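You operate a simulated robot arm through the tools that you are given. There is no shell and no other tool.

The job below is to be done with a simulated robot arm. You get a single attempt, and the scene is never put back.

Task
Put things in order on the top of the fitting bench. At the end: the silver stud block from the top of the fitting bench stands on top of the brown wooden block; the black rubber buffer from the top of the fitting bench stands where the silver stud block stood; the blue grease tin stands where the small white lamp stood; the small white lamp stands where the black rubber buffer stood; whatever was shut is shut again. Leave all else as you found it, and nothing knocked over.

Only the result counts: the job must be done as asked and must still hold three seconds after the hand-in. Knocking over, shifting, dropping, spilling or breaking anything else fails it.

Robot
A 7-joint arm with a two-finger parallel gripper, fixed in place. Base frame: the origin is on the floor under the middle of its stand, x ahead of it, y to its left, z up; the work surface is at about z = 880. Readings come in mm, rad, newtons and seconds.
With the tool pointing down near the work surface it reaches from about 100 to 640 mm from the base axis. Its first joint turns from -1.152 to 1.152 rad. Payload 1.57 kg.
Tool frame: the origin (TCP) lies between the finger pads and is the grasp point; the fingertips stand 30 mm ahead of it; z points along the fingers, y is the line along which they close. The gripper opens to 80 mm. The fingers are 17 mm wide and 12 mm thick; the gripper's body (40 by 82 mm) begins 80 mm behind the TCP.
Orientation is that of the tool frame in the base frame, as a unit quaternion [x, y, z, w]. With the fingers straight down and closing along the base's y, the tool's x points along the base's -x, its y along +y and its z along -z.

Tools
- The arm moves only by the tool send_rows. Its argument "moves" is a list of rows, each a list of 3 entries, a list of its own where there are three numbers: the turn, a rotation vector about the tool's x, y, z in units of 5 degrees (1.0 is 5 degrees), then the shift along the tool's x, y, z in units of 25 mm (1.0 is 25 mm), then the opening, from 0 (shut) to 1 (fully open). In form: [[[wx, wy, wz], [tx, ty, tz], grip], ...]. A call has 1 to 20 rows; each row shifts and turns the commanded pose from where the row before left it, along the tool's axes as they then stand. A call with a number of a shift or a turn outside -1 to 1 is refused whole. Rows are played at 5 a second. More than 50 mm and 0.15 rad between two rows, or a gripper value outside its range, and nothing of the call is played. Where a pose cannot be reached the arm comes as near as it can. A force on the tool above 40 N (or 10 N above the force at the start of the call, whichever is more), or a blocked arm, ends the call early, and 0.2 s more pass. The fingers move at their own pace (about 72 mm/s each) and stop on an object; they squeeze with about 42 N. The grip force told is the motor's: it shows also when the fingers shut on nothing. Time passes only in rows, and 0.2 s behind the last, so rows that do not move let the fingers close. The reply holds the time, the measured pose of the TCP, the force on the tool along the base axes, the opening and the grip force, in the units named above and with some noise, with the torque about the TCP (base axes, N m) and any sound that the robot's microphone picked up.
- Cameras (640 x 400 px; columns grow to the right, rows downward): "scene" is fixed at [55.4, 437.3, 1443.3]; the picture's right is [-0.60, -0.80, 0.00], its down [-0.40, 0.31, -0.86] and it looks along [0.69, -0.52, -0.51] (base axes); focal length 322 px, centre (320, 200). "wrist" rides on the gripper at [72, -7, -122] in the tool frame; the picture's right is [0.09, 1.00, 0.00], its down [-0.84, 0.08, -0.54] and it looks along [-0.54, 0.05, 0.84] (tool axes); focal length 238 px, centre (320, 200). There is no depth. A picture from a camera that has moved, and an enlarged one, comes with that camera's place and axes in the base frame and with its lens. The place of the scene camera against the robot may be out by one fixed shift of up to 25 mm in any direction.
- capture(camera): a new picture of that camera. It takes no simulated time.
- inspect(camera, box): a new picture of the part [left, top, right, bottom] of that camera's present view, enlarged. It takes no simulated time.
- job_done(): hands the job in; it is judged then, once.

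Nothing tells you positions but the pictures and the camera data. Unless the task says otherwise, let go and move clear before handing in.

The tools are called after ">>>" by a JSON object that holds its "fn" and its "kwargs". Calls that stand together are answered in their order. send_rows: Moves the arm, as the interface text tells. Its arguments: {"type":"object","properties":{"moves":{"type":"array","items":{"type":"array"}}},"required":["moves"]} The other tools are called the same way: capture (camera) takes a picture; inspect (camera, box) takes an enlarged picture of a part of a camera's view; job_done () hands the job in.

At the start:

```text
clock: 0.0
tool_pos: [395.3, -3.4, 1194.6]
tcp_rot: [0.001, 1.0, -0.002, 0.001]
ft_force: [-0.2, 0.5, -0.3]
torque: [0.02, -0.01, 0.02]
finger_gap: 80.1
grip_force: 0.1
```

scene: 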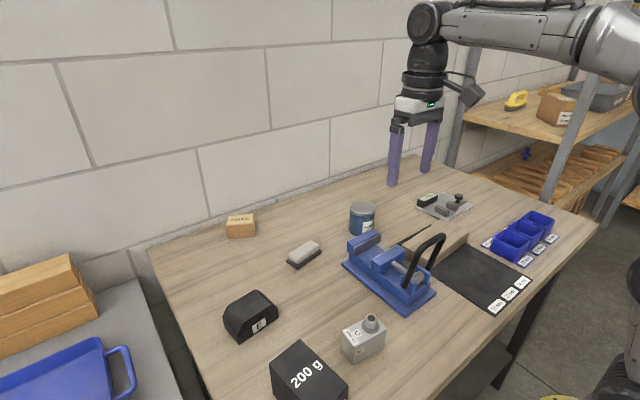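
wrist: 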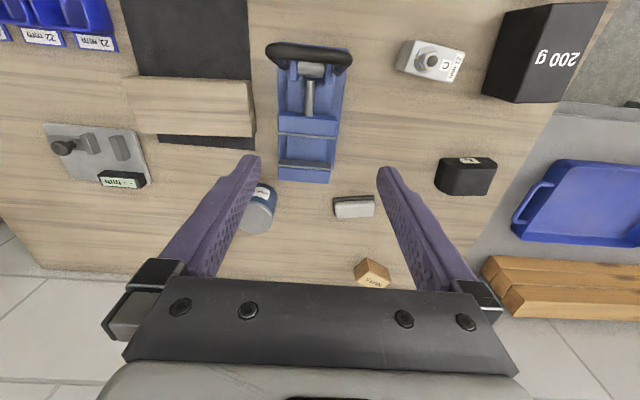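

I see a bench with a vise, a blue tin, a white/grey small object, a brown block, a black buffer, a silver stud block and a 200 g weight. I'll look closer before moving anything.

>>> {"fn": "inspect", "kwargs": {"camera": "scene", "box": [200, 190, 400, 315]}}

>>> {"fn": "inspect", "kwargs": {"camera": "scene", "box": [200, 275, 400, 400]}}

>>> {"fn": "inspect", "kwargs": {"camera": "scene", "box": [380, 170, 580, 295]}}

>>> {"fn": "inspect", "kwargs": {"camera": "wrist", "box": [230, 150, 430, 300]}}

>>> {"fn": "inspect", "kwargs": {"camera": "wrist", "box": [370, 0, 610, 200]}}

>>> {"fn": "inspect", "kwargs": {"camera": "wrist", "box": [0, 0, 260, 200]}}

```text
3.20 times, centred on (300, 252) of scene
camera zoom: at [55.4, 437.3, 1443.3], right [-0.6, -0.8, 0.0], down [-0.4, 0.31, -0.86], along [0.69, -0.52, -0.51], focal length 1029 px, centre (384, 32)
```

zoom: 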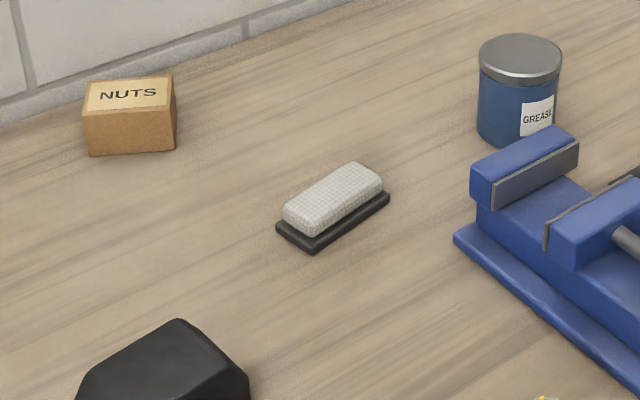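

```text
3.20 times, centred on (300, 338) of scene
camera zoom: at [55.4, 437.3, 1443.3], right [-0.6, -0.8, 0.0], down [-0.4, 0.31, -0.86], along [0.69, -0.52, -0.51], focal length 1029 px, centre (384, -240)
```

zoom: 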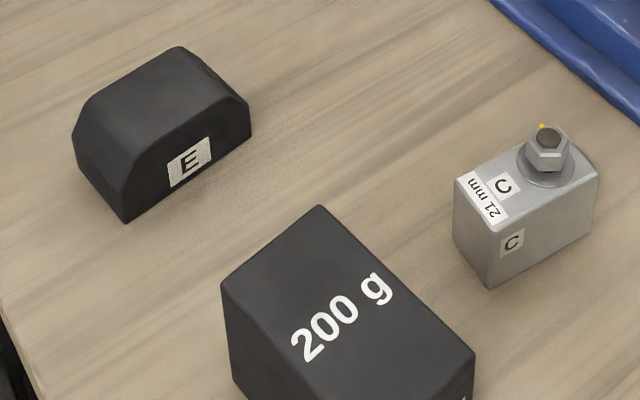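

```text
3.20 times, centred on (480, 232) of scene
camera zoom: at [55.4, 437.3, 1443.3], right [-0.6, -0.8, 0.0], down [-0.4, 0.31, -0.86], along [0.69, -0.52, -0.51], focal length 1029 px, centre (-192, 96)
```

zoom: 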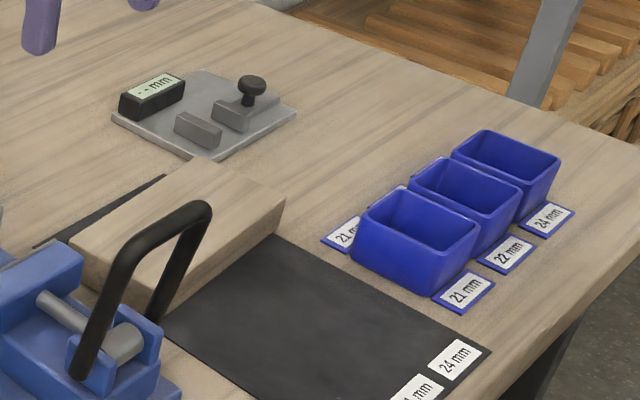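

```text
2.67 times, centred on (330, 225) of wrist
camera zoom: at [322.7, -9.6, 1316.0], right [-0.09, 1.0, 0.0], down [0.84, 0.08, 0.54], along [0.54, 0.05, -0.84], focal length 636 px, centre (293, 133)
```

zoom: 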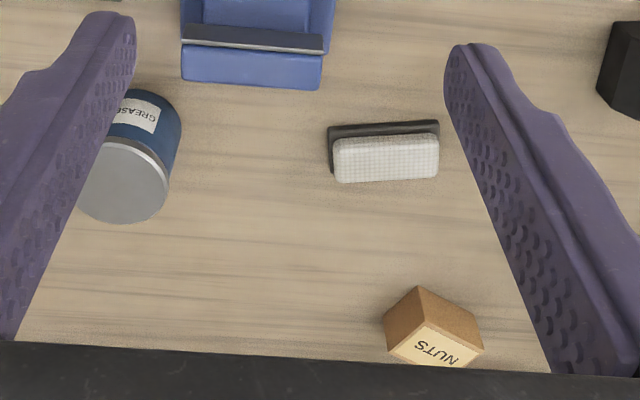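

```text
2.00 times, centred on (490, 100) of wrist
camera zoom: at [322.7, -9.6, 1316.0], right [-0.09, 1.0, 0.0], down [0.84, 0.08, 0.54], along [0.54, 0.05, -0.84], focal length 477 px, centre (-20, 400)
```

zoom: 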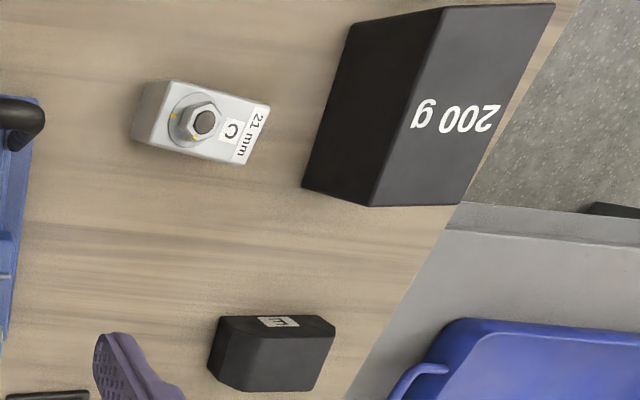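

```text
2.00 times, centred on (130, 100) of wrist
camera zoom: at [322.7, -9.6, 1316.0], right [-0.09, 1.0, 0.0], down [0.84, 0.08, 0.54], along [0.54, 0.05, -0.84], focal length 477 px, centre (700, 400)
```

zoom: 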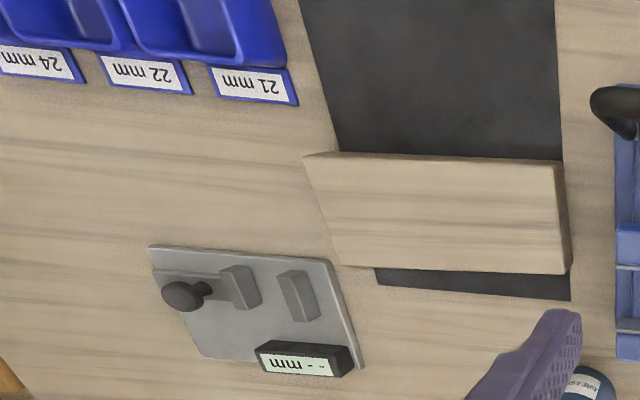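

I take the stud block to be near (325,145), the buffer near (498,282), the lamp (white on a black base) near (609,93) and the tin near (617,-108). A wooden block lies on the dark mat near (424,-213). I'll move above the bench to get a better view of that block and the rest.

>>> {"fn": "send_rows", "kwargs": {"moves": [[[0, 0, 0], [0.967, -0.98, 0.0], 1], [[0, 0, 0], [0.967, -0.98, 0.0], 1], [[0, 0, 0], [0.967, -0.98, 0.0], 1], [[0, 0, 0], [0.967, -0.98, 0.0], 1], [[0, 0, 0], [0.967, -0.98, 0.0], 1], [[0, 0, 0], [0.967, -0.98, 0.0], 1]]}}

```text
clock: 1.4
tool_pos: [247.7, -151.1, 1195.0]
tcp_rot: [0.0, 1.0, 0.001, 0.0]
ft_force: [0.7, 0.4, 0.2]
torque: [-0.01, -0.03, 0.0]
finger_gap: 79.9
grip_force: 0.1
```

The arm moved as expected. I'll take a picture of the area around the wooden block from here.

>>> {"fn": "capture", "kwargs": {"camera": "wrist"}}

>>> {"fn": "inspect", "kwargs": {"camera": "wrist", "box": [180, 60, 420, 210]}}

>>> {"fn": "capture", "kwargs": {"camera": "scene"}}

```text
taken
camera wrist: at [175.5, -157.1, 1315.7], right [-0.09, 1.0, 0.0], down [0.84, 0.08, 0.54], along [0.54, 0.05, -0.84], focal length 238 px, centre (320, 200)
```

wrist: 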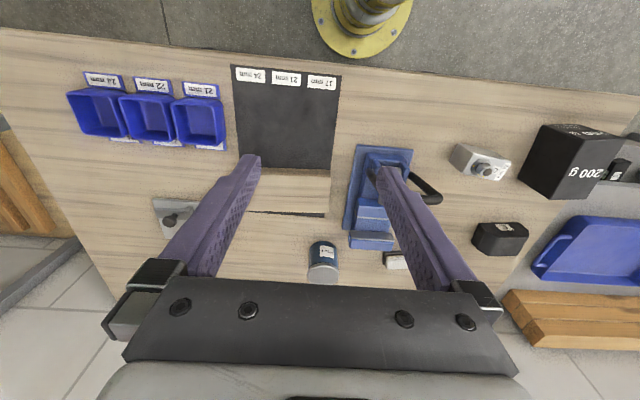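

```text
2.67 times, centred on (300, 135) of wrist
camera zoom: at [175.5, -157.1, 1315.7], right [-0.09, 1.0, 0.0], down [0.84, 0.08, 0.54], along [0.54, 0.05, -0.84], focal length 636 px, centre (373, 373)
```

zoom: 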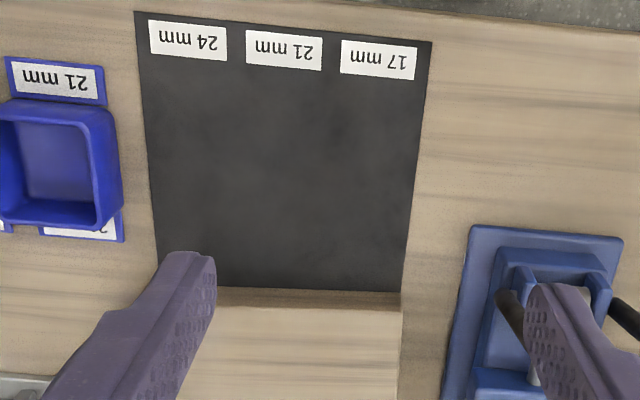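

```text
taken
```

scene: 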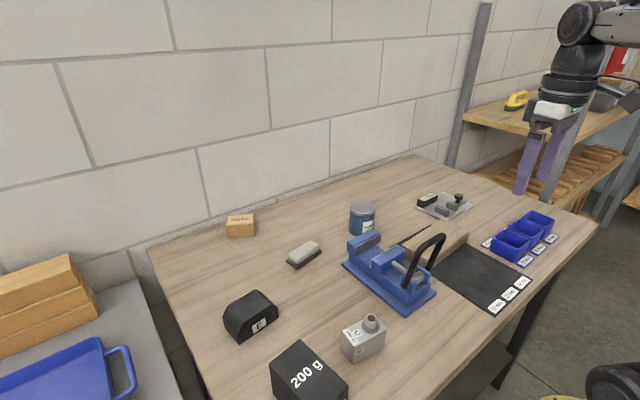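

The wooden block on the mat and the labels 24/21/17 mm are visible. I'll check the right-hand end too, where something dark sits on the side table behind the 200 g weight.

>>> {"fn": "inspect", "kwargs": {"camera": "wrist", "box": [430, 100, 640, 260]}}

>>> {"fn": "inspect", "kwargs": {"camera": "wrist", "box": [230, 180, 430, 300]}}

>>> {"fn": "inspect", "kwargs": {"camera": "wrist", "box": [0, 50, 240, 250]}}

>>> {"fn": "inspect", "kwargs": {"camera": "scene", "box": [440, 60, 640, 185]}}

>>> {"fn": "inspect", "kwargs": {"camera": "scene", "box": [0, 200, 200, 400]}}

```text
2.50 times, centred on (535, 180) of wrist
camera zoom: at [175.5, -157.1, 1315.7], right [-0.09, 1.0, 0.0], down [0.84, 0.08, 0.54], along [0.54, 0.05, -0.84], focal length 596 px, centre (-218, 250)
```

zoom: 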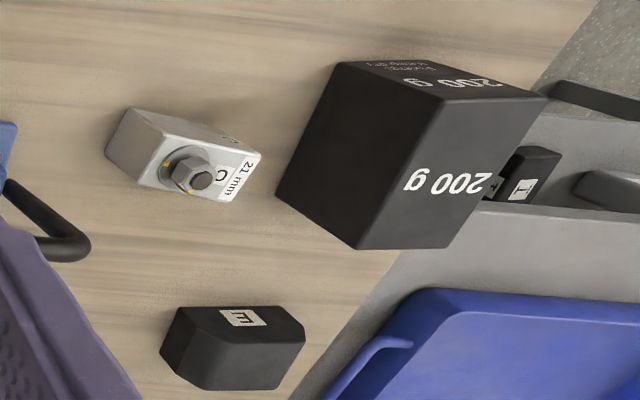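

```text
3.20 times, centred on (330, 240) of wrist
camera zoom: at [175.5, -157.1, 1315.7], right [-0.09, 1.0, 0.0], down [0.84, 0.08, 0.54], along [0.54, 0.05, -0.84], focal length 763 px, centre (288, 72)
```

zoom: 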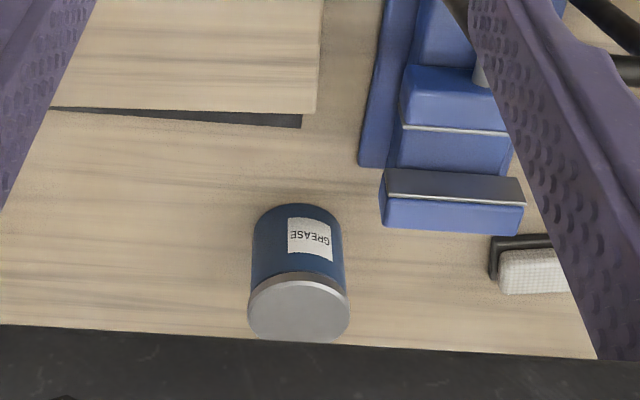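

```text
2.00 times, centred on (120, 150) of wrist
camera zoom: at [175.5, -157.1, 1315.7], right [-0.09, 1.0, 0.0], down [0.84, 0.08, 0.54], along [0.54, 0.05, -0.84], focal length 477 px, centre (720, 300)
```

zoom: 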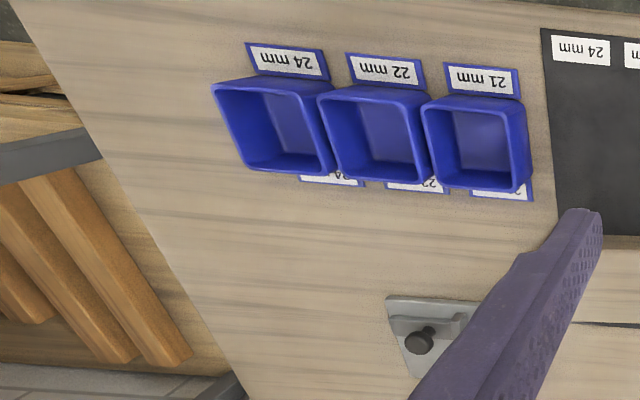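

```text
3.20 times, centred on (540, 122) of scene
camera zoom: at [55.4, 437.3, 1443.3], right [-0.6, -0.8, 0.0], down [-0.4, 0.31, -0.86], along [0.69, -0.52, -0.51], focal length 1029 px, centre (-384, 448)
```

zoom: 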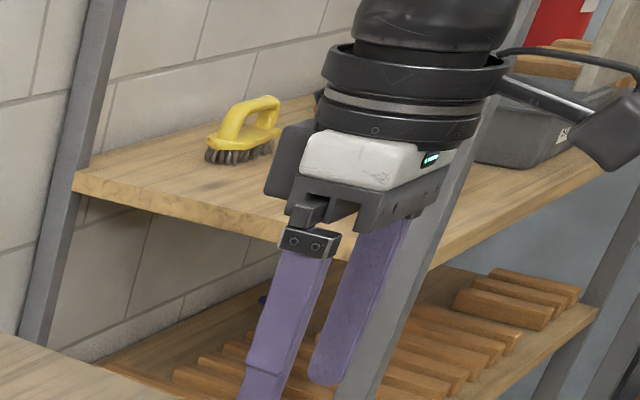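

```text
2.00 times, centred on (100, 300) of scene
camera zoom: at [55.4, 437.3, 1443.3], right [-0.6, -0.8, 0.0], down [-0.4, 0.31, -0.86], along [0.69, -0.52, -0.51], focal length 643 px, centre (760, 0)
```

zoom: 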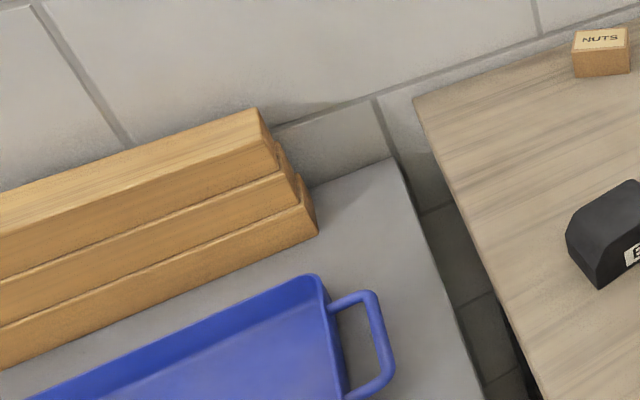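

Side table holds look-alikes (another buffer), so the bench-top ones are the ones meant. I'll zoom hard on the "NUTS" box and on the wooden block on the mat, to be sure which is the "brown wooden block", and on the lamp.

>>> {"fn": "inspect", "kwargs": {"camera": "scene", "box": [215, 200, 275, 245]}}

>>> {"fn": "inspect", "kwargs": {"camera": "scene", "box": [390, 215, 480, 275]}}

>>> {"fn": "inspect", "kwargs": {"camera": "scene", "box": [275, 230, 335, 275]}}

>>> {"fn": "inspect", "kwargs": {"camera": "scene", "box": [330, 190, 410, 245]}}

>>> {"fn": "inspect", "kwargs": {"camera": "scene", "box": [320, 300, 410, 370]}}

>>> {"fn": "inspect", "kwargs": {"camera": "scene", "box": [210, 275, 290, 350]}}

```text
8.89 times, centred on (245, 222) of scene
camera zoom: at [55.4, 437.3, 1443.3], right [-0.6, -0.8, 0.0], down [-0.4, 0.31, -0.86], along [0.69, -0.52, -0.51], focal length 2858 px, centre (987, 0)
```

zoom: 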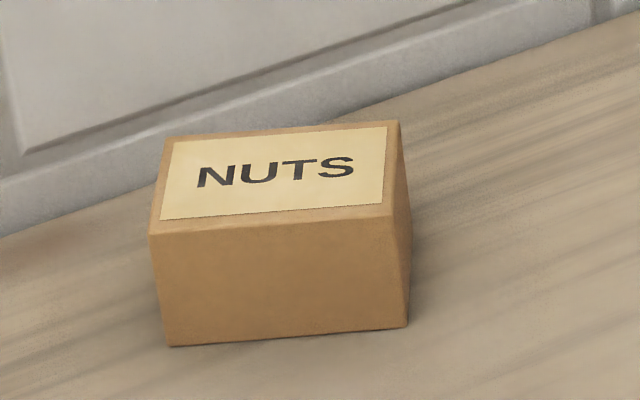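

```text
6.67 times, centred on (435, 245) of scene
camera zoom: at [55.4, 437.3, 1443.3], right [-0.6, -0.8, 0.0], down [-0.4, 0.31, -0.86], along [0.69, -0.52, -0.51], focal length 2144 px, centre (-447, -100)
```

zoom: 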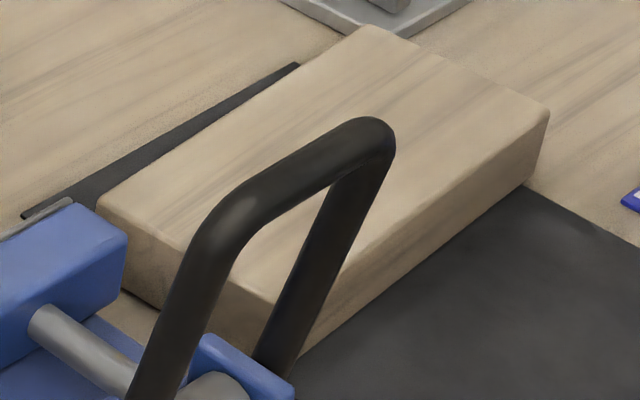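

```text
8.89 times, centred on (305, 252) of scene
camera zoom: at [55.4, 437.3, 1443.3], right [-0.6, -0.8, 0.0], down [-0.4, 0.31, -0.86], along [0.69, -0.52, -0.51], focal length 2858 px, centre (453, -267)
```

zoom: 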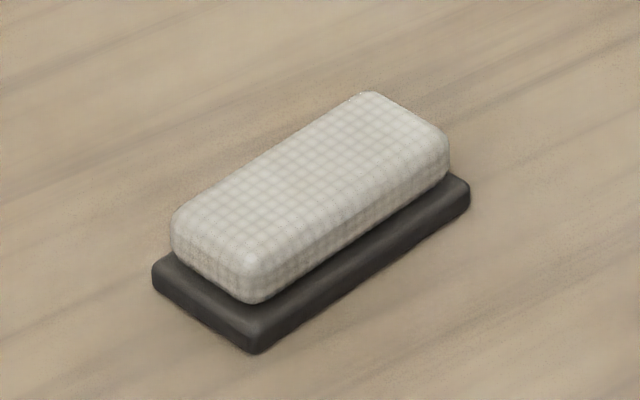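

```text
7.27 times, centred on (370, 218) of scene
camera zoom: at [55.4, 437.3, 1443.3], right [-0.6, -0.8, 0.0], down [-0.4, 0.31, -0.86], along [0.69, -0.52, -0.51], focal length 2338 px, centre (-44, 73)
```

zoom: 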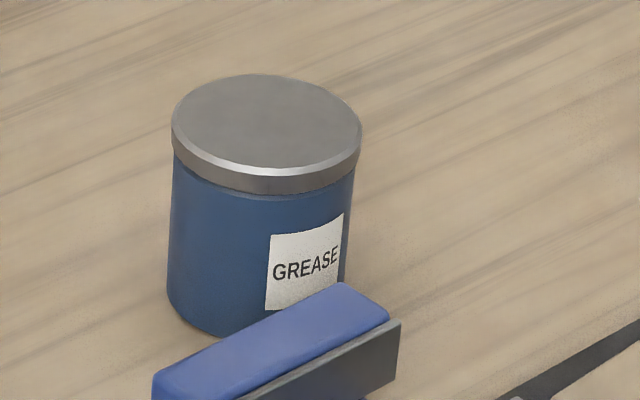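

```text
5.71 times, centred on (365, 335) of scene
camera zoom: at [55.4, 437.3, 1443.3], right [-0.6, -0.8, 0.0], down [-0.4, 0.31, -0.86], along [0.69, -0.52, -0.51], focal length 1837 px, centre (63, -571)
```

zoom: 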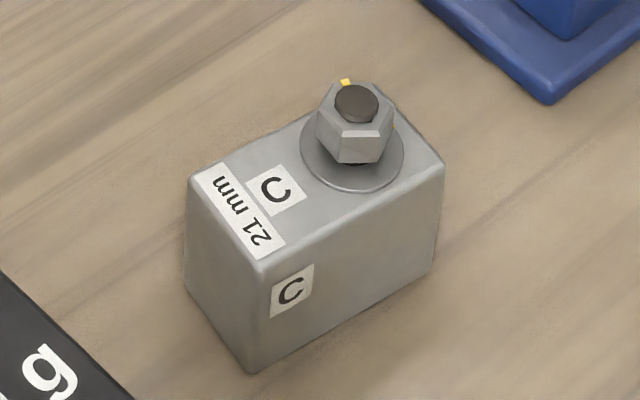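

```text
5.33 times, centred on (250, 312) of scene
camera zoom: at [55.4, 437.3, 1443.3], right [-0.6, -0.8, 0.0], down [-0.4, 0.31, -0.86], along [0.69, -0.52, -0.51], focal length 1715 px, centre (693, -400)
```

zoom: 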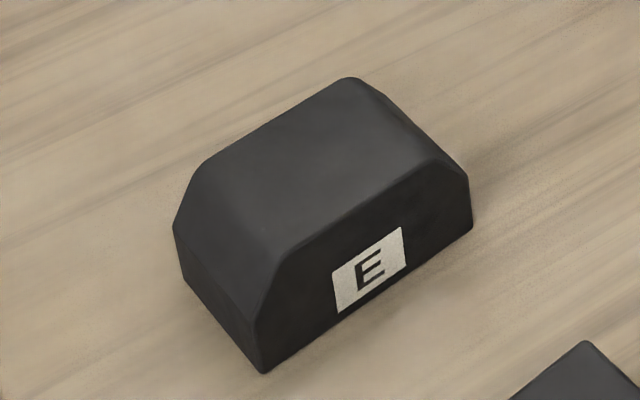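

The wooden block lying on the mat (about 80×190×37 mm, centred near (420,-220)) is the only real wooden block, and the white-topped item with the dark base is the lamp. Next I'll move over the stud block and buffer area to measure more closely.

>>> {"fn": "send_rows", "kwargs": {"moves": [[[0, 0, 0], [0.11, 0.987, 0.1], 1], [[0, 0, 0], [0.11, 0.987, 0.1], 1], [[0, 0, 0], [0.11, 0.987, 0.1], 1], [[0, 0, 0], [0.11, 0.987, 0.1], 1], [[0, 0, 0], [0.11, 0.987, 0.1], 1], [[0, 0, 0], [0.11, 0.987, 0.1], 1], [[0, 0, 0], [0.11, 0.987, 0.6], 1], [[0, 0, 0], [0.11, 0.987, 0.6], 1], [[0, 0, 0], [0.11, 0.987, 0.6], 1], [[0, 0, 0], [0.11, 0.987, 0.7], 1], [[0, 0, 0], [0.11, 0.987, 0.7], 1], [[0, 0, 0], [0.11, 0.987, 0.8], 1]]}}

>>> {"fn": "capture", "kwargs": {"camera": "wrist"}}

```text
clock: 4.0
tool_pos: [219.4, 146.7, 1079.0]
tcp_rot: [0.001, 1.0, -0.001, 0.001]
ft_force: [-0.5, -0.9, -0.4]
torque: [-0.01, 0.01, 0.0]
finger_gap: 79.9
grip_force: 0.0
```

```text
taken
camera wrist: at [145.3, 139.9, 1200.4], right [-0.09, 1.0, 0.0], down [0.84, 0.08, 0.54], along [0.54, 0.05, -0.84], focal length 238 px, centre (320, 200)
```

wrist: 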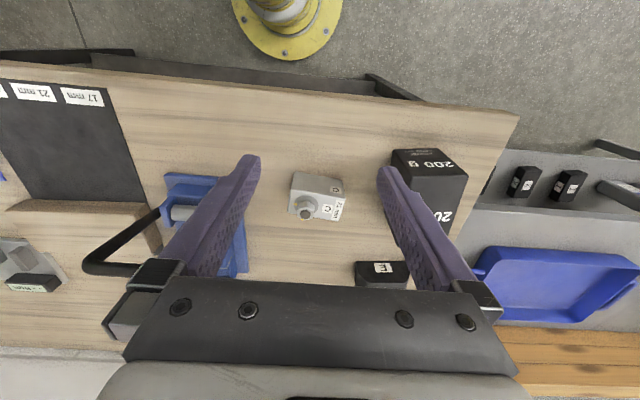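

>>> {"fn": "inspect", "kwargs": {"camera": "wrist", "box": [270, 155, 370, 235]}}

>>> {"fn": "inspect", "kwargs": {"camera": "wrist", "box": [340, 130, 480, 290]}}

>>> {"fn": "inspect", "kwargs": {"camera": "wrist", "box": [80, 150, 280, 290]}}

```text
5.00 times, centred on (320, 195) of wrist
camera zoom: at [145.3, 139.9, 1200.4], right [-0.09, 1.0, 0.0], down [0.84, 0.08, 0.54], along [0.54, 0.05, -0.84], focal length 1192 px, centre (320, 225)
```

zoom: 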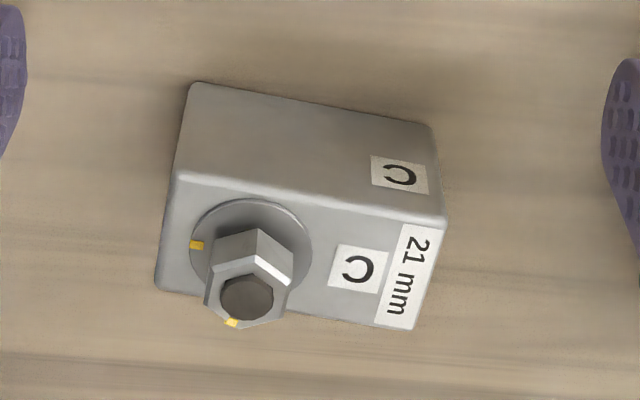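

```text
2.50 times, centred on (410, 210) of wrist
camera zoom: at [145.3, 139.9, 1200.4], right [-0.09, 1.0, 0.0], down [0.84, 0.08, 0.54], along [0.54, 0.05, -0.84], focal length 596 px, centre (95, 175)
```

zoom: 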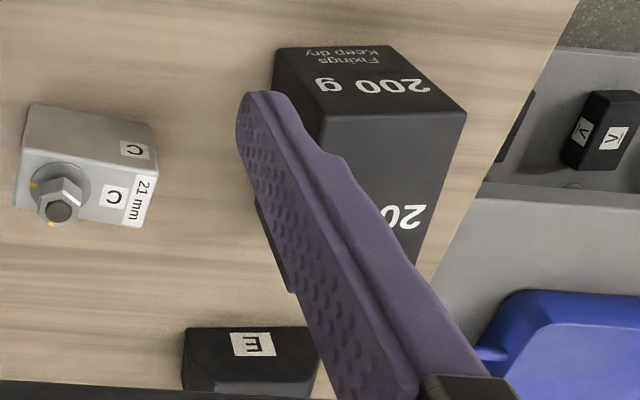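

```text
2.86 times, centred on (180, 220) of wrist
camera zoom: at [145.3, 139.9, 1200.4], right [-0.09, 1.0, 0.0], down [0.84, 0.08, 0.54], along [0.54, 0.05, -0.84], focal length 681 px, centre (720, 143)
```

zoom: 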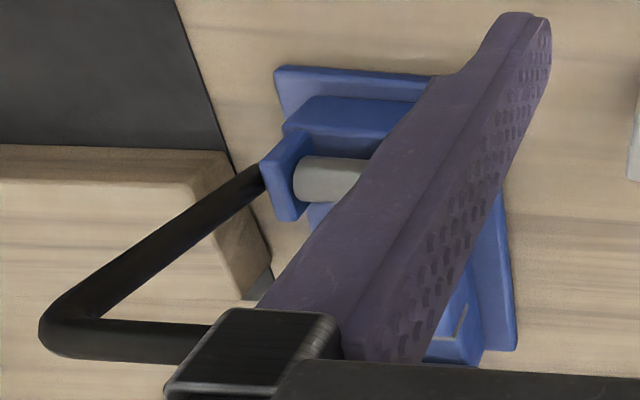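

The stud block body is about 74×37×53 mm, centred near (327,151) and turned about -5.5°. I'll move over it and turn the gripper so it closes across the short side.

>>> {"fn": "send_rows", "kwargs": {"moves": [[[0, 0, 0], [-0.858, 0.034, 0], 1], [[0, 0, 0], [-0.858, 0.034, 0], 1], [[0, 0, 0], [-0.858, 0.034, 0], 1], [[0, 0, 0], [-0.858, 0.034, 0], 1], [[0, 0, 0], [-0.858, 0.034, 0], 1], [[0, 0, -1], [0, 0, 0], 1], [[0, 0, -1], [0, 0, 0], 1], [[0, 0, -1], [0, 0, 0], 1], [[0, 0, -1], [0, 0, 0], 1], [[0, 0, -1], [0, 0, 0], 1], [[0, 0, -1], [0, 0, 0], 1], [[0, 0, -1], [0, 0, 0], 1], [[0, 0, -1], [0, 0, 0], 1], [[0, 0, -1], [0, 0, 0], 1], [[0, 0, -1], [0, 0, 0], 1], [[0, 0, -1], [0, 0, 0], 1], [[0, 0, -1], [0, 0, 0], 1], [[0, 0, -1], [0, 0, 0], 1], [[0, 0, -1], [0, 0, 0], 1], [[0, 0, -1], [0, 0, 0], 1]]}}

>>> {"fn": "send_rows", "kwargs": {"moves": [[[0, 0, -1], [0, 0, 0], 1], [[0, 0, -0.88], [0, 0, 0], 1], [[0, 0, 0], [0, 0, 0], 1]]}}

>>> {"fn": "capture", "kwargs": {"camera": "wrist"}}

>>> {"fn": "capture", "kwargs": {"camera": "scene"}}

```text
clock: 8.2
tool_pos: [322.8, 151.4, 1079.2]
tcp_rot: [-0.61, 0.792, 0.0, 0.001]
ft_force: [-0.2, -0.2, 0.0]
torque: [0.02, 0.01, 0.0]
finger_gap: 80.2
grip_force: 0.0
```

```text
clock: 9.0
tool_pos: [323.9, 150.3, 1079.1]
tcp_rot: [-0.672, 0.741, 0.0, 0.0]
ft_force: [0.3, -0.5, -0.1]
torque: [0.03, 0.02, 0.05]
finger_gap: 79.9
grip_force: 0.1
```

```text
taken
camera wrist: at [322.9, 78.6, 1201.1], right [-1.0, 0.0, 0.0], down [0.0, 0.84, 0.54], along [0.0, 0.54, -0.84], focal length 238 px, centre (320, 200)
```

wrist: 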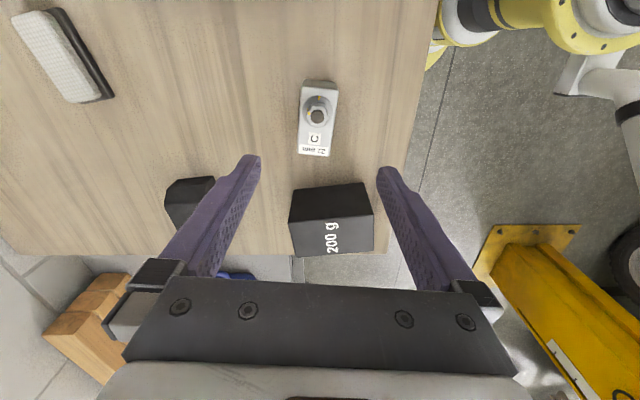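

```text
taken
```

scene: 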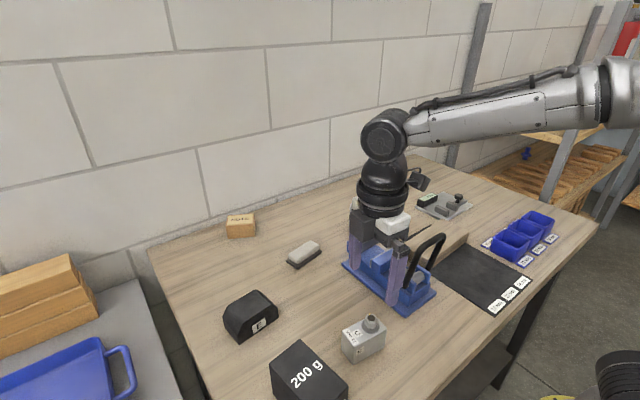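

>>> {"fn": "inspect", "kwargs": {"camera": "wrist", "box": [280, 65, 360, 165]}}

>>> {"fn": "inspect", "kwargs": {"camera": "wrist", "box": [0, 0, 130, 110]}}

```text
4.00 times, centred on (320, 115) of wrist
camera zoom: at [322.9, 78.6, 1201.1], right [-1.0, 0.0, 0.0], down [0.0, 0.84, 0.54], along [0.0, 0.54, -0.84], focal length 953 px, centre (320, 540)
```

zoom: 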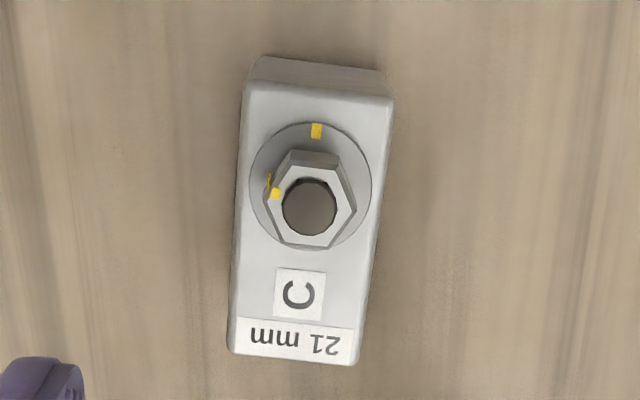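

```text
3.64 times, centred on (65, 55) of wrist
camera zoom: at [322.9, 78.6, 1201.1], right [-1.0, 0.0, 0.0], down [0.0, 0.84, 0.54], along [0.0, 0.54, -0.84], focal length 867 px, centre (1247, 727)
```

zoom: 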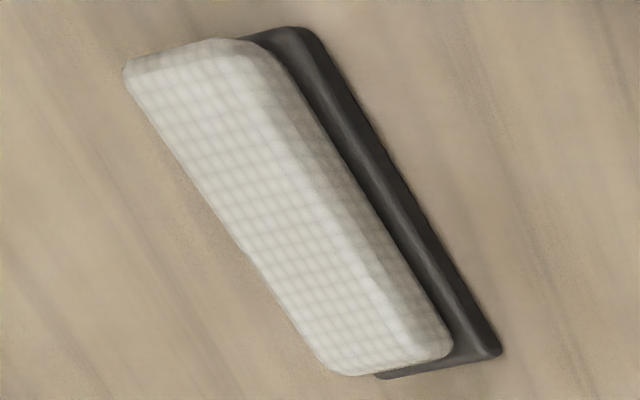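

The block centre works out at (327,151) from both views, and the upright vise handle reaches up to about z=1045, so I'll carry things high. Now I descend onto the stud block.

>>> {"fn": "send_rows", "kwargs": {"moves": [[[0, 0, 0.1], [-0.014, -0.143, 0], 1], [[0, 0, 0], [0, 0, 1], 1], [[0, 0, 0], [0, 0, 1], 1], [[0, 0, 0], [0, 0, 1], 1], [[0, 0, 0], [0, 0, 1], 1], [[0, 0, 0], [0, 0, 1], 1], [[0, 0, 0], [0, 0, 0.6], 1], [[0, 0, 0], [0, 0, 0.4], 1], [[0, 0, 0], [0, 0, 0.3], 1], [[0, 0, 0], [0, 0, 0], 1]]}}

>>> {"fn": "capture", "kwargs": {"camera": "wrist"}}

>>> {"fn": "capture", "kwargs": {"camera": "scene"}}

```text
clock: 11.2
tool_pos: [326.9, 152.3, 922.8]
tcp_rot: [-0.669, 0.743, 0.0, 0.0]
ft_force: [-0.1, 0.7, -1.1]
torque: [0.01, 0.0, 0.02]
finger_gap: 80.1
grip_force: 0.1
```

```text
taken
camera wrist: at [325.7, 79.4, 1043.8], right [-1.0, 0.01, 0.0], down [0.01, 0.84, 0.54], along [0.01, 0.54, -0.84], focal length 238 px, centre (320, 200)
```

wrist: 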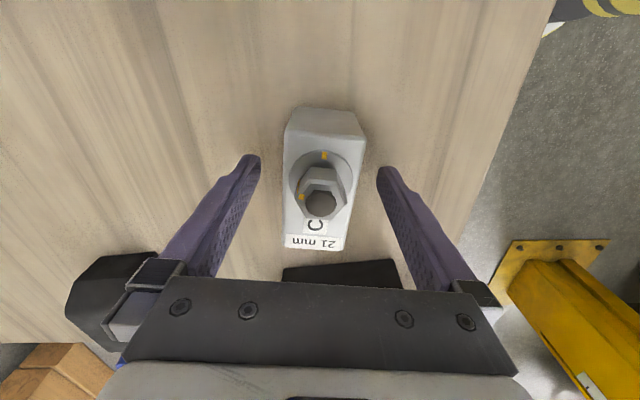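

```text
taken
```

scene: 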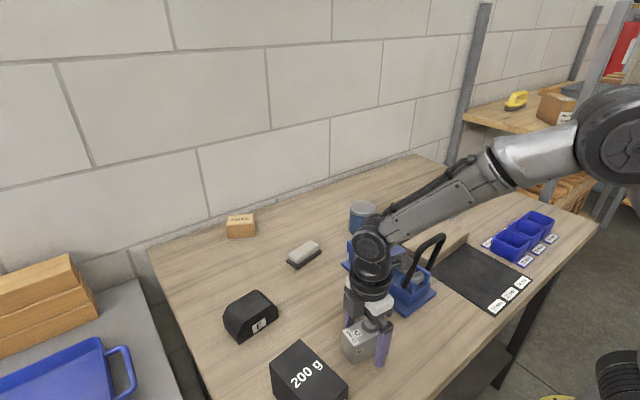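

>>> {"fn": "send_rows", "kwargs": {"moves": [[[0, 0, 0], [0, 0, 0], 0], [[0, 0, 0], [0, 0, 0], 0], [[0, 0, 0], [0, 0, 0], 0], [[0, 0, 0], [0, 0, 0], 0], [[0, 0, 0], [0, 0, 0], 0]]}}

>>> {"fn": "inspect", "kwargs": {"camera": "wrist", "box": [220, 80, 420, 280]}}

```text
clock: 12.4
tool_pos: [326.9, 151.7, 922.1]
tcp_rot: [-0.668, 0.744, -0.001, 0.001]
ft_force: [2.0, 0.6, 1.1]
torque: [0.1, 0.03, -0.03]
finger_gap: 39.9
grip_force: 41.8
```

```text
2.00 times, centred on (320, 180) of wrist
camera zoom: at [325.8, 79.4, 1044.0], right [-1.0, 0.01, 0.0], down [0.01, 0.84, 0.54], along [0.01, 0.54, -0.84], focal length 477 px, centre (320, 240)
```

zoom: 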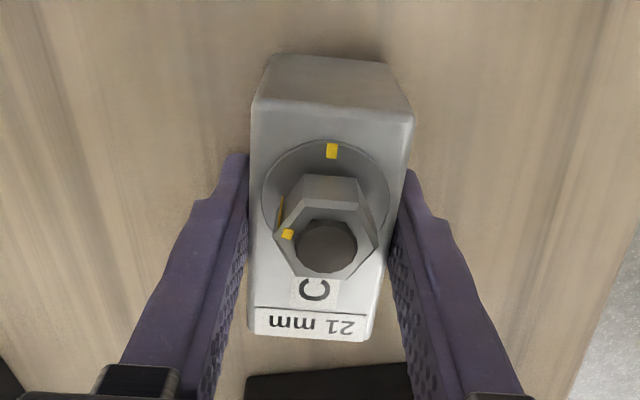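

The stud block is gripped (gap 40 mm). I lift it high and then cross above the vise handle toward the wooden block.

>>> {"fn": "send_rows", "kwargs": {"moves": [[[0, 0, 0], [0, 0, -0.3], 0], [[0, 0, 0], [0, 0, -0.6], 0], [[0, 0, 0], [0, 0, -1], 0], [[0, 0, 0], [0, 0, -1], 0], [[0, 0, 0], [0, 0, -1], 0], [[0, 0, 0], [0, 0, -1], 0], [[0, 0, 0], [0, 0, -1], 0], [[0, 0, 0], [0, 0, -1], 0], [[0, 0, 0], [0, 0, -1], 0], [[0, 0, 0], [0, 0, -1], 0], [[0, 0, 0], [0, 0, -1], 0], [[0, 0, 0], [0, 0, -0.6], 0], [[0, 0, 0], [0, 0, 0], 0]]}}

>>> {"fn": "capture", "kwargs": {"camera": "scene"}}

```text
clock: 15.2
tool_pos: [328.0, 150.3, 1186.3]
tcp_rot: [-0.668, 0.744, 0.0, 0.001]
ft_force: [0.3, -0.6, -3.9]
torque: [0.03, 0.02, 0.0]
finger_gap: 39.6
grip_force: 41.7
```

```text
taken
```

scene: 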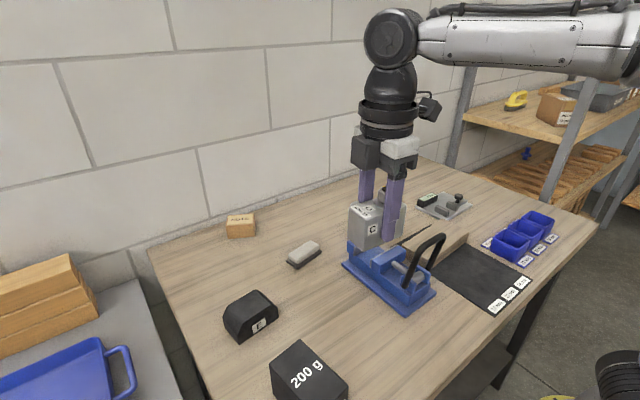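

>>> {"fn": "send_rows", "kwargs": {"moves": [[[0, 0, 0], [0.5, -0.2, 0], 0], [[0, 0, 0], [0.96, -0.389, 0], 0], [[0, 0, 0], [0.96, -0.389, 0], 0], [[0, 0, 0], [0.96, -0.389, 0], 0], [[0, 0, 0], [0.96, -0.389, 0], 0], [[0, 0, 0], [0.96, -0.389, 0], 0], [[0, 0, 0], [0.96, -0.389, 0], 0], [[0, 0, 0], [0.96, -0.389, 0], 0], [[0, 0, 0], [0.96, -0.389, 0], 0], [[0, 0, 0], [0.96, -0.389, 0], 0], [[0, 0, 0], [0.96, -0.389, 0], 0], [[0, 0, 0], [0.96, -0.389, 0], 0], [[0, 0, 0], [0.96, -0.389, 0], 0], [[0, 0, 0], [0.96, -0.389, 0], 0], [[0, 0, 0], [0.96, -0.389, 0], 0], [[0, 0, 0], [0, 0, 0], 0]]}}

>>> {"fn": "capture", "kwargs": {"camera": "wrist"}}

>>> {"fn": "capture", "kwargs": {"camera": "scene"}}

```text
clock: 18.6
tool_pos: [431.0, -211.1, 1184.1]
tcp_rot: [-0.668, 0.744, 0.0, 0.0]
ft_force: [0.4, 0.4, -3.9]
torque: [-0.02, -0.01, -0.01]
finger_gap: 39.9
grip_force: 42.1
```

```text
taken
camera wrist: at [428.9, -282.0, 1305.2], right [-1.0, 0.01, 0.0], down [0.01, 0.84, 0.54], along [0.01, 0.54, -0.84], focal length 238 px, centre (320, 200)
```

wrist: 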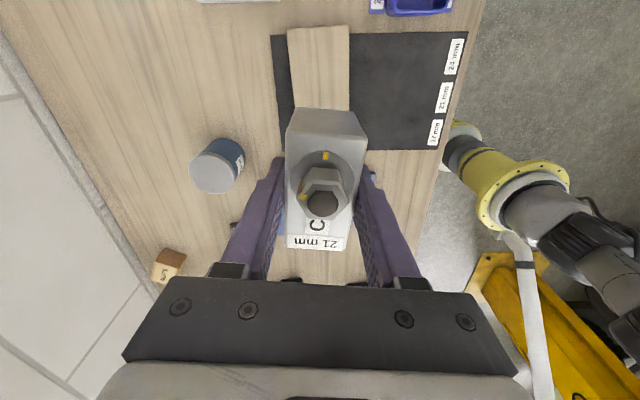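

```text
taken
```

scene: 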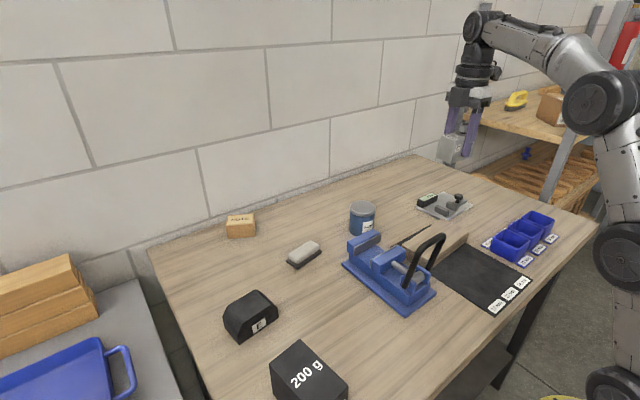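

>>> {"fn": "inspect", "kwargs": {"camera": "wrist", "box": [250, 10, 390, 150]}}

>>> {"fn": "inspect", "kwargs": {"camera": "wrist", "box": [180, 120, 300, 220]}}

```text
2.86 times, centred on (320, 80) of wrist
camera zoom: at [428.9, -282.0, 1305.2], right [-1.0, 0.01, 0.0], down [0.01, 0.84, 0.54], along [0.01, 0.54, -0.84], focal length 681 px, centre (320, 543)
```

zoom: 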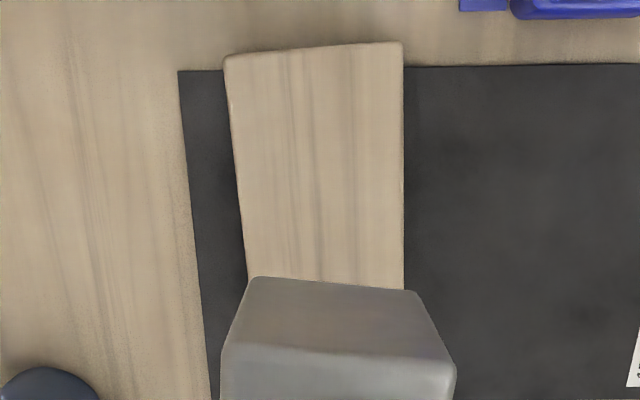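

```text
4.00 times, centred on (240, 170) of wrist
camera zoom: at [428.9, -282.0, 1305.2], right [-1.0, 0.01, 0.0], down [0.01, 0.84, 0.54], along [0.01, 0.54, -0.84], focal length 953 px, centre (640, 320)
```

zoom: 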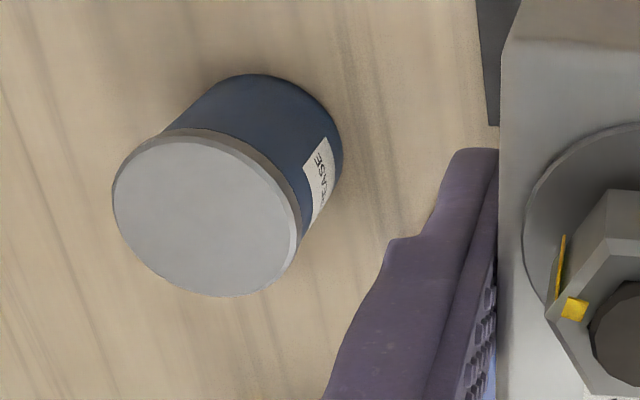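

The wooden block measures about x 386–470, y −303 to −113, top z≈917, so the held stud block is right over its middle. I'll descend to just above it.

>>> {"fn": "send_rows", "kwargs": {"moves": [[[0, 0, 0], [0, 0.04, 0.5], 0], [[0, 0, 0], [0, 0, 1], 0], [[0, 0, 0], [0, 0, 1], 0], [[0, 0, 0], [0, 0, 1], 0], [[0, 0, 0], [0, 0, 1], 0], [[0, 0, 0], [0, 0, 1], 0], [[0, 0, 0], [0, 0, 1], 0], [[0, 0, 0], [0, 0, 1], 0], [[0, 0, 0], [0, 0, 0.8], 0], [[0, 0, 0], [0, 0, 0.3], 0], [[0, 0, 0], [0, 0, 0.1], 0], [[0, 0, 0], [0, 0, 0], 0]]}}

>>> {"fn": "capture", "kwargs": {"camera": "scene"}}

>>> {"fn": "inspect", "kwargs": {"camera": "scene", "box": [400, 180, 520, 270]}}

>>> {"fn": "capture", "kwargs": {"camera": "wrist"}}

```text
clock: 21.2
tool_pos: [428.4, -210.7, 968.4]
tcp_rot: [-0.668, 0.744, 0.0, 0.0]
ft_force: [0.5, -0.4, -4.1]
torque: [0.0, 0.0, -0.03]
finger_gap: 39.9
grip_force: 42.3
```

```text
taken
```

scene: 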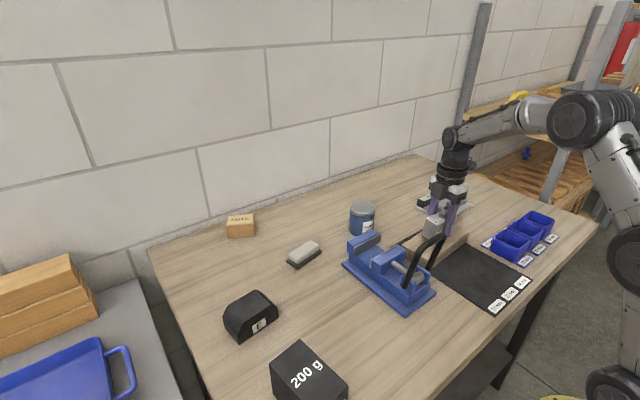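

```text
4.44 times, centred on (460, 225) of scene
camera zoom: at [55.5, 437.2, 1443.3], right [-0.6, -0.8, 0.0], down [-0.4, 0.31, -0.86], along [0.69, -0.52, -0.51], focal length 1429 px, centre (-302, 89)
```

zoom: 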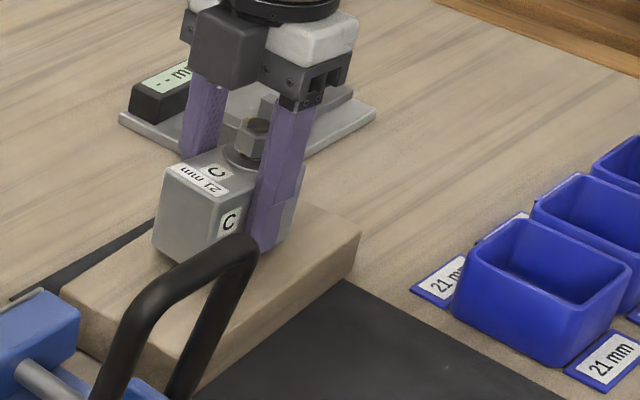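

```text
taken
camera wrist: at [427.8, -281.8, 1089.8], right [-1.0, 0.01, 0.0], down [0.01, 0.84, 0.54], along [0.01, 0.54, -0.84], focal length 238 px, centre (320, 200)
```

wrist: 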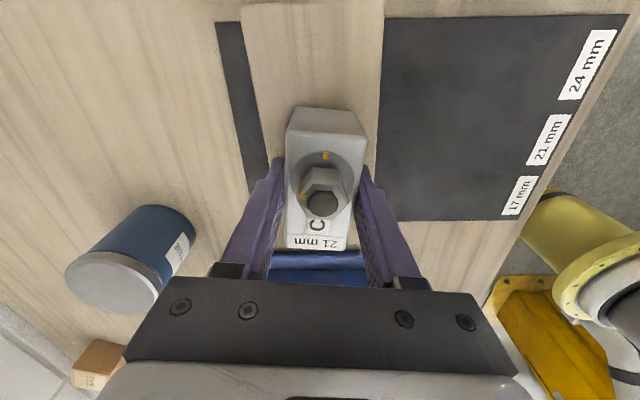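

The stud block hovers a few millimetres above the wooden block. I'll lower it in small steps while watching the force.

>>> {"fn": "send_rows", "kwargs": {"moves": [[[0, 0, 0], [0, 0, 0.1], 0], [[0, 0, 0], [0, 0, 0.08], 0], [[0, 0, 0], [0, 0, 0.06], 0], [[0, 0, 0], [0, 0, 0], 0]]}}

>>> {"fn": "send_rows", "kwargs": {"moves": [[[0, 0, 0], [0, 0, 0.04], 0], [[0, 0, 0], [0, 0, 0], 0]]}}

```text
clock: 22.2
tool_pos: [430.2, -210.4, 962.5]
tcp_rot: [-0.669, 0.743, 0.0, 0.001]
ft_force: [0.0, 0.4, -4.2]
torque: [0.04, -0.01, 0.02]
finger_gap: 39.7
grip_force: 41.9
```

```text
clock: 22.8
tool_pos: [428.5, -211.7, 960.7]
tcp_rot: [-0.668, 0.744, -0.001, 0.001]
ft_force: [-0.5, -0.2, -4.6]
torque: [0.01, 0.03, -0.01]
finger_gap: 39.9
grip_force: 42.0
```

>>> {"fn": "send_rows", "kwargs": {"moves": [[[0, 0, 0], [0, 0, 0.05], 0], [[0, 0, 0], [0, 0, 0], 0]]}}

>>> {"fn": "inspect", "kwargs": {"camera": "scene", "box": [415, 205, 475, 250]}}

```text
clock: 23.4
tool_pos: [429.3, -211.1, 959.0]
tcp_rot: [-0.669, 0.744, -0.001, 0.0]
ft_force: [-0.2, 1.4, -3.8]
torque: [0.03, -0.01, -0.01]
finger_gap: 39.8
grip_force: 41.9
```

```text
8.89 times, centred on (445, 228) of scene
camera zoom: at [55.5, 437.2, 1443.3], right [-0.6, -0.8, 0.0], down [-0.4, 0.31, -0.86], along [0.69, -0.52, -0.51], focal length 2858 px, centre (-791, -44)
```

zoom: 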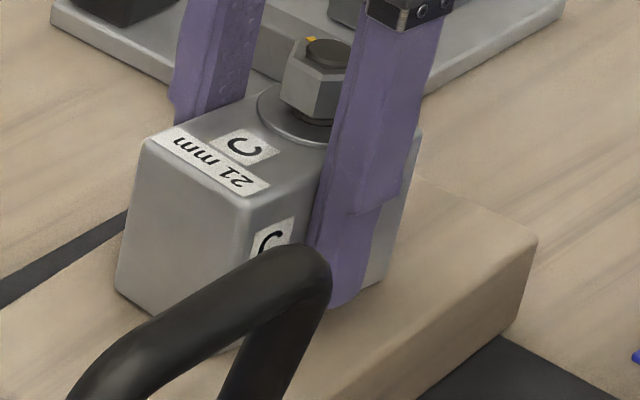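

>>> {"fn": "send_rows", "kwargs": {"moves": [[[0, 0, 0], [0, 0, 0.04], 0], [[0, 0, 0], [0, 0, 0], 0]]}}

>>> {"fn": "send_rows", "kwargs": {"moves": [[[0, 0, 0], [0, 0, 0.04], 0], [[0, 0, 0], [0, 0, 0], 0]]}}

```text
clock: 24.0
tool_pos: [428.8, -211.2, 960.3]
tcp_rot: [-0.669, 0.743, -0.001, 0.0]
ft_force: [-5.3, 2.2, 6.6]
torque: [0.29, 0.42, 0.03]
finger_gap: 39.8
grip_force: 42.4
```

```text
clock: 24.6
tool_pos: [428.1, -211.9, 959.2]
tcp_rot: [-0.668, 0.744, -0.003, 0.0]
ft_force: [-9.1, 3.7, 23.9]
torque: [0.65, 0.86, 0.01]
finger_gap: 39.6
grip_force: 42.2
```

Contact was felt at z≈960. I back off a millimetre to relieve the push, release, and rise.

>>> {"fn": "send_rows", "kwargs": {"moves": [[[0, 0, 0], [0, 0, -0.06], 0], [[0, 0, 0], [0, 0, 0], 0]]}}

>>> {"fn": "send_rows", "kwargs": {"moves": [[[0, 0, 0], [0, 0, 0], 0.7], [[0, 0, 0], [0, 0, 0], 0.8], [[0, 0, 0], [0, 0, 0], 0.9], [[0, 0, 0], [0, 0, 0], 1]]}}

>>> {"fn": "inspect", "kwargs": {"camera": "scene", "box": [400, 180, 520, 270]}}

>>> {"fn": "capture", "kwargs": {"camera": "wrist"}}

```text
clock: 25.2
tool_pos: [430.3, -212.8, 959.0]
tcp_rot: [-0.669, 0.743, -0.002, 0.001]
ft_force: [-2.4, 3.0, 18.5]
torque: [0.3, 0.45, -0.05]
finger_gap: 39.9
grip_force: 41.9
```

```text
clock: 26.2
tool_pos: [429.1, -211.2, 959.0]
tcp_rot: [-0.668, 0.744, -0.001, 0.0]
ft_force: [0.3, 0.5, -1.1]
torque: [-0.03, 0.01, 0.0]
finger_gap: 79.9
grip_force: 0.0
```

```text
4.44 times, centred on (460, 225) of scene
camera zoom: at [55.4, 437.3, 1443.3], right [-0.6, -0.8, 0.0], down [-0.4, 0.31, -0.86], along [0.69, -0.52, -0.51], focal length 1429 px, centre (-302, 89)
```

zoom: 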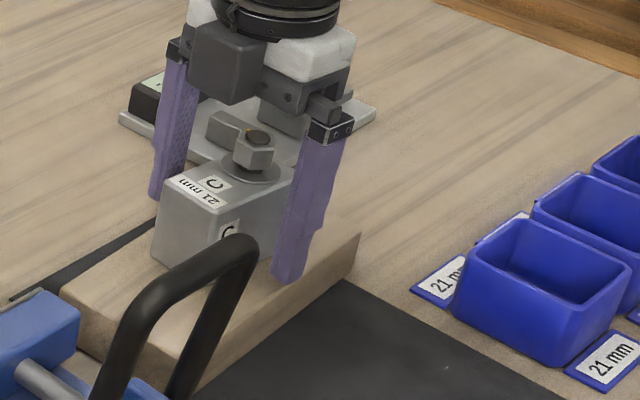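

```text
taken
camera wrist: at [427.5, -283.2, 1080.4], right [-1.0, 0.01, 0.0], down [0.01, 0.84, 0.54], along [0.01, 0.54, -0.84], focal length 238 px, centre (320, 200)
```

wrist: 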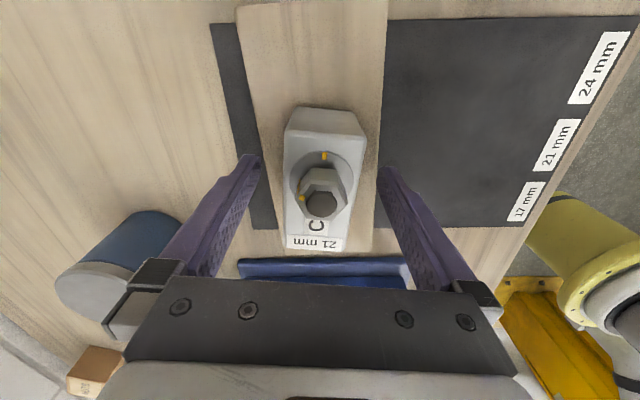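

The stud block now stands on the wooden block. I rise clear and go over toward the buffer to measure it.

>>> {"fn": "send_rows", "kwargs": {"moves": [[[0, 0, 0], [0, 0, -0.5], 1], [[0, 0, 0], [0, 0, -1], 1], [[0, 0, 0], [0, 0, -1], 1], [[0, 0, 0], [0, 0, -1], 1], [[0, 0, 0], [0, 0, -1], 1], [[0, 0, 0], [0, 0, -1], 1], [[0, 0, 0], [0, 0, -1], 1], [[0, 0, 0], [0, 0, -1], 1], [[0, 0, 0], [0, 0, -1], 1], [[0, 0, 0], [0, 0, -0.8], 1]]}}

>>> {"fn": "send_rows", "kwargs": {"moves": [[[0, 0, 0], [-0.979, -0.105, 0], 1], [[0, 0, 0], [-0.979, -0.105, 0], 1], [[0, 0, 0], [-0.979, -0.105, 0], 1], [[0, 0, 0], [-0.979, -0.105, 0], 1], [[0, 0, 0], [-0.979, -0.105, 0], 1], [[0, 0, 0], [-0.979, -0.105, 0], 1], [[0, 0, 0], [-0.979, -0.105, 0], 1], [[0, 0, 0], [-0.979, -0.105, 0], 1], [[0, 0, 0], [-0.979, -0.105, 0], 1], [[0, 0, 0], [-0.979, -0.105, 0], 1], [[0, 0, 0], [-0.979, -0.105, 0.4], 1], [[0, 0, 0], [-0.979, -0.105, 0.4], 1], [[0, 0, 0], [-0.979, -0.105, 0.4], 1], [[0, 0, 0], [-0.979, -0.105, 0.4], 1], [[0, 0, 0], [-0.979, -0.105, 0.4], 1], [[0, 0, 0], [-0.979, -0.105, 0.4], 1], [[0, 0, 0], [0, 0, 0], 1]]}}

>>> {"fn": "capture", "kwargs": {"camera": "wrist"}}

>>> {"fn": "inspect", "kwargs": {"camera": "scene", "box": [380, 190, 500, 280]}}

```text
clock: 28.4
tool_pos: [428.7, -211.0, 1191.6]
tcp_rot: [-0.669, 0.744, -0.001, 0.0]
ft_force: [-0.2, 0.8, 0.6]
torque: [0.0, 0.0, 0.03]
finger_gap: 80.0
grip_force: 0.1
```

```text
clock: 32.0
tool_pos: [511.3, 173.9, 1130.2]
tcp_rot: [-0.669, 0.743, -0.001, 0.0]
ft_force: [0.1, 0.0, 0.6]
torque: [-0.04, 0.0, -0.04]
finger_gap: 80.1
grip_force: 0.1
```

```text
taken
camera wrist: at [510.0, 101.2, 1252.2], right [-1.0, 0.01, 0.0], down [0.01, 0.84, 0.54], along [0.01, 0.54, -0.84], focal length 238 px, centre (320, 200)
```

wrist: 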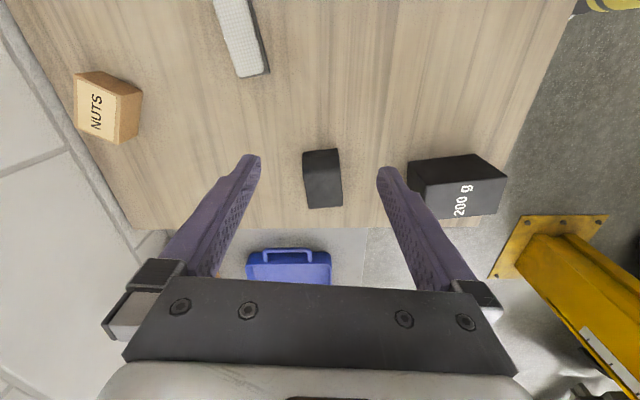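

```text
4.44 times, centred on (440, 235) of scene
camera zoom: at [55.4, 437.3, 1443.3], right [-0.6, -0.8, 0.0], down [-0.4, 0.31, -0.86], along [0.69, -0.52, -0.51], focal length 1429 px, centre (-213, 44)
```

zoom: 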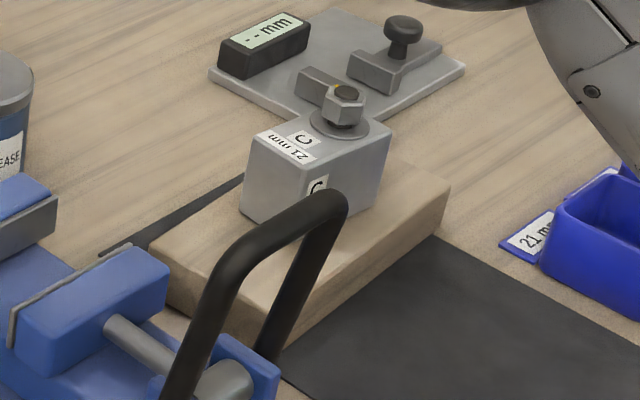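

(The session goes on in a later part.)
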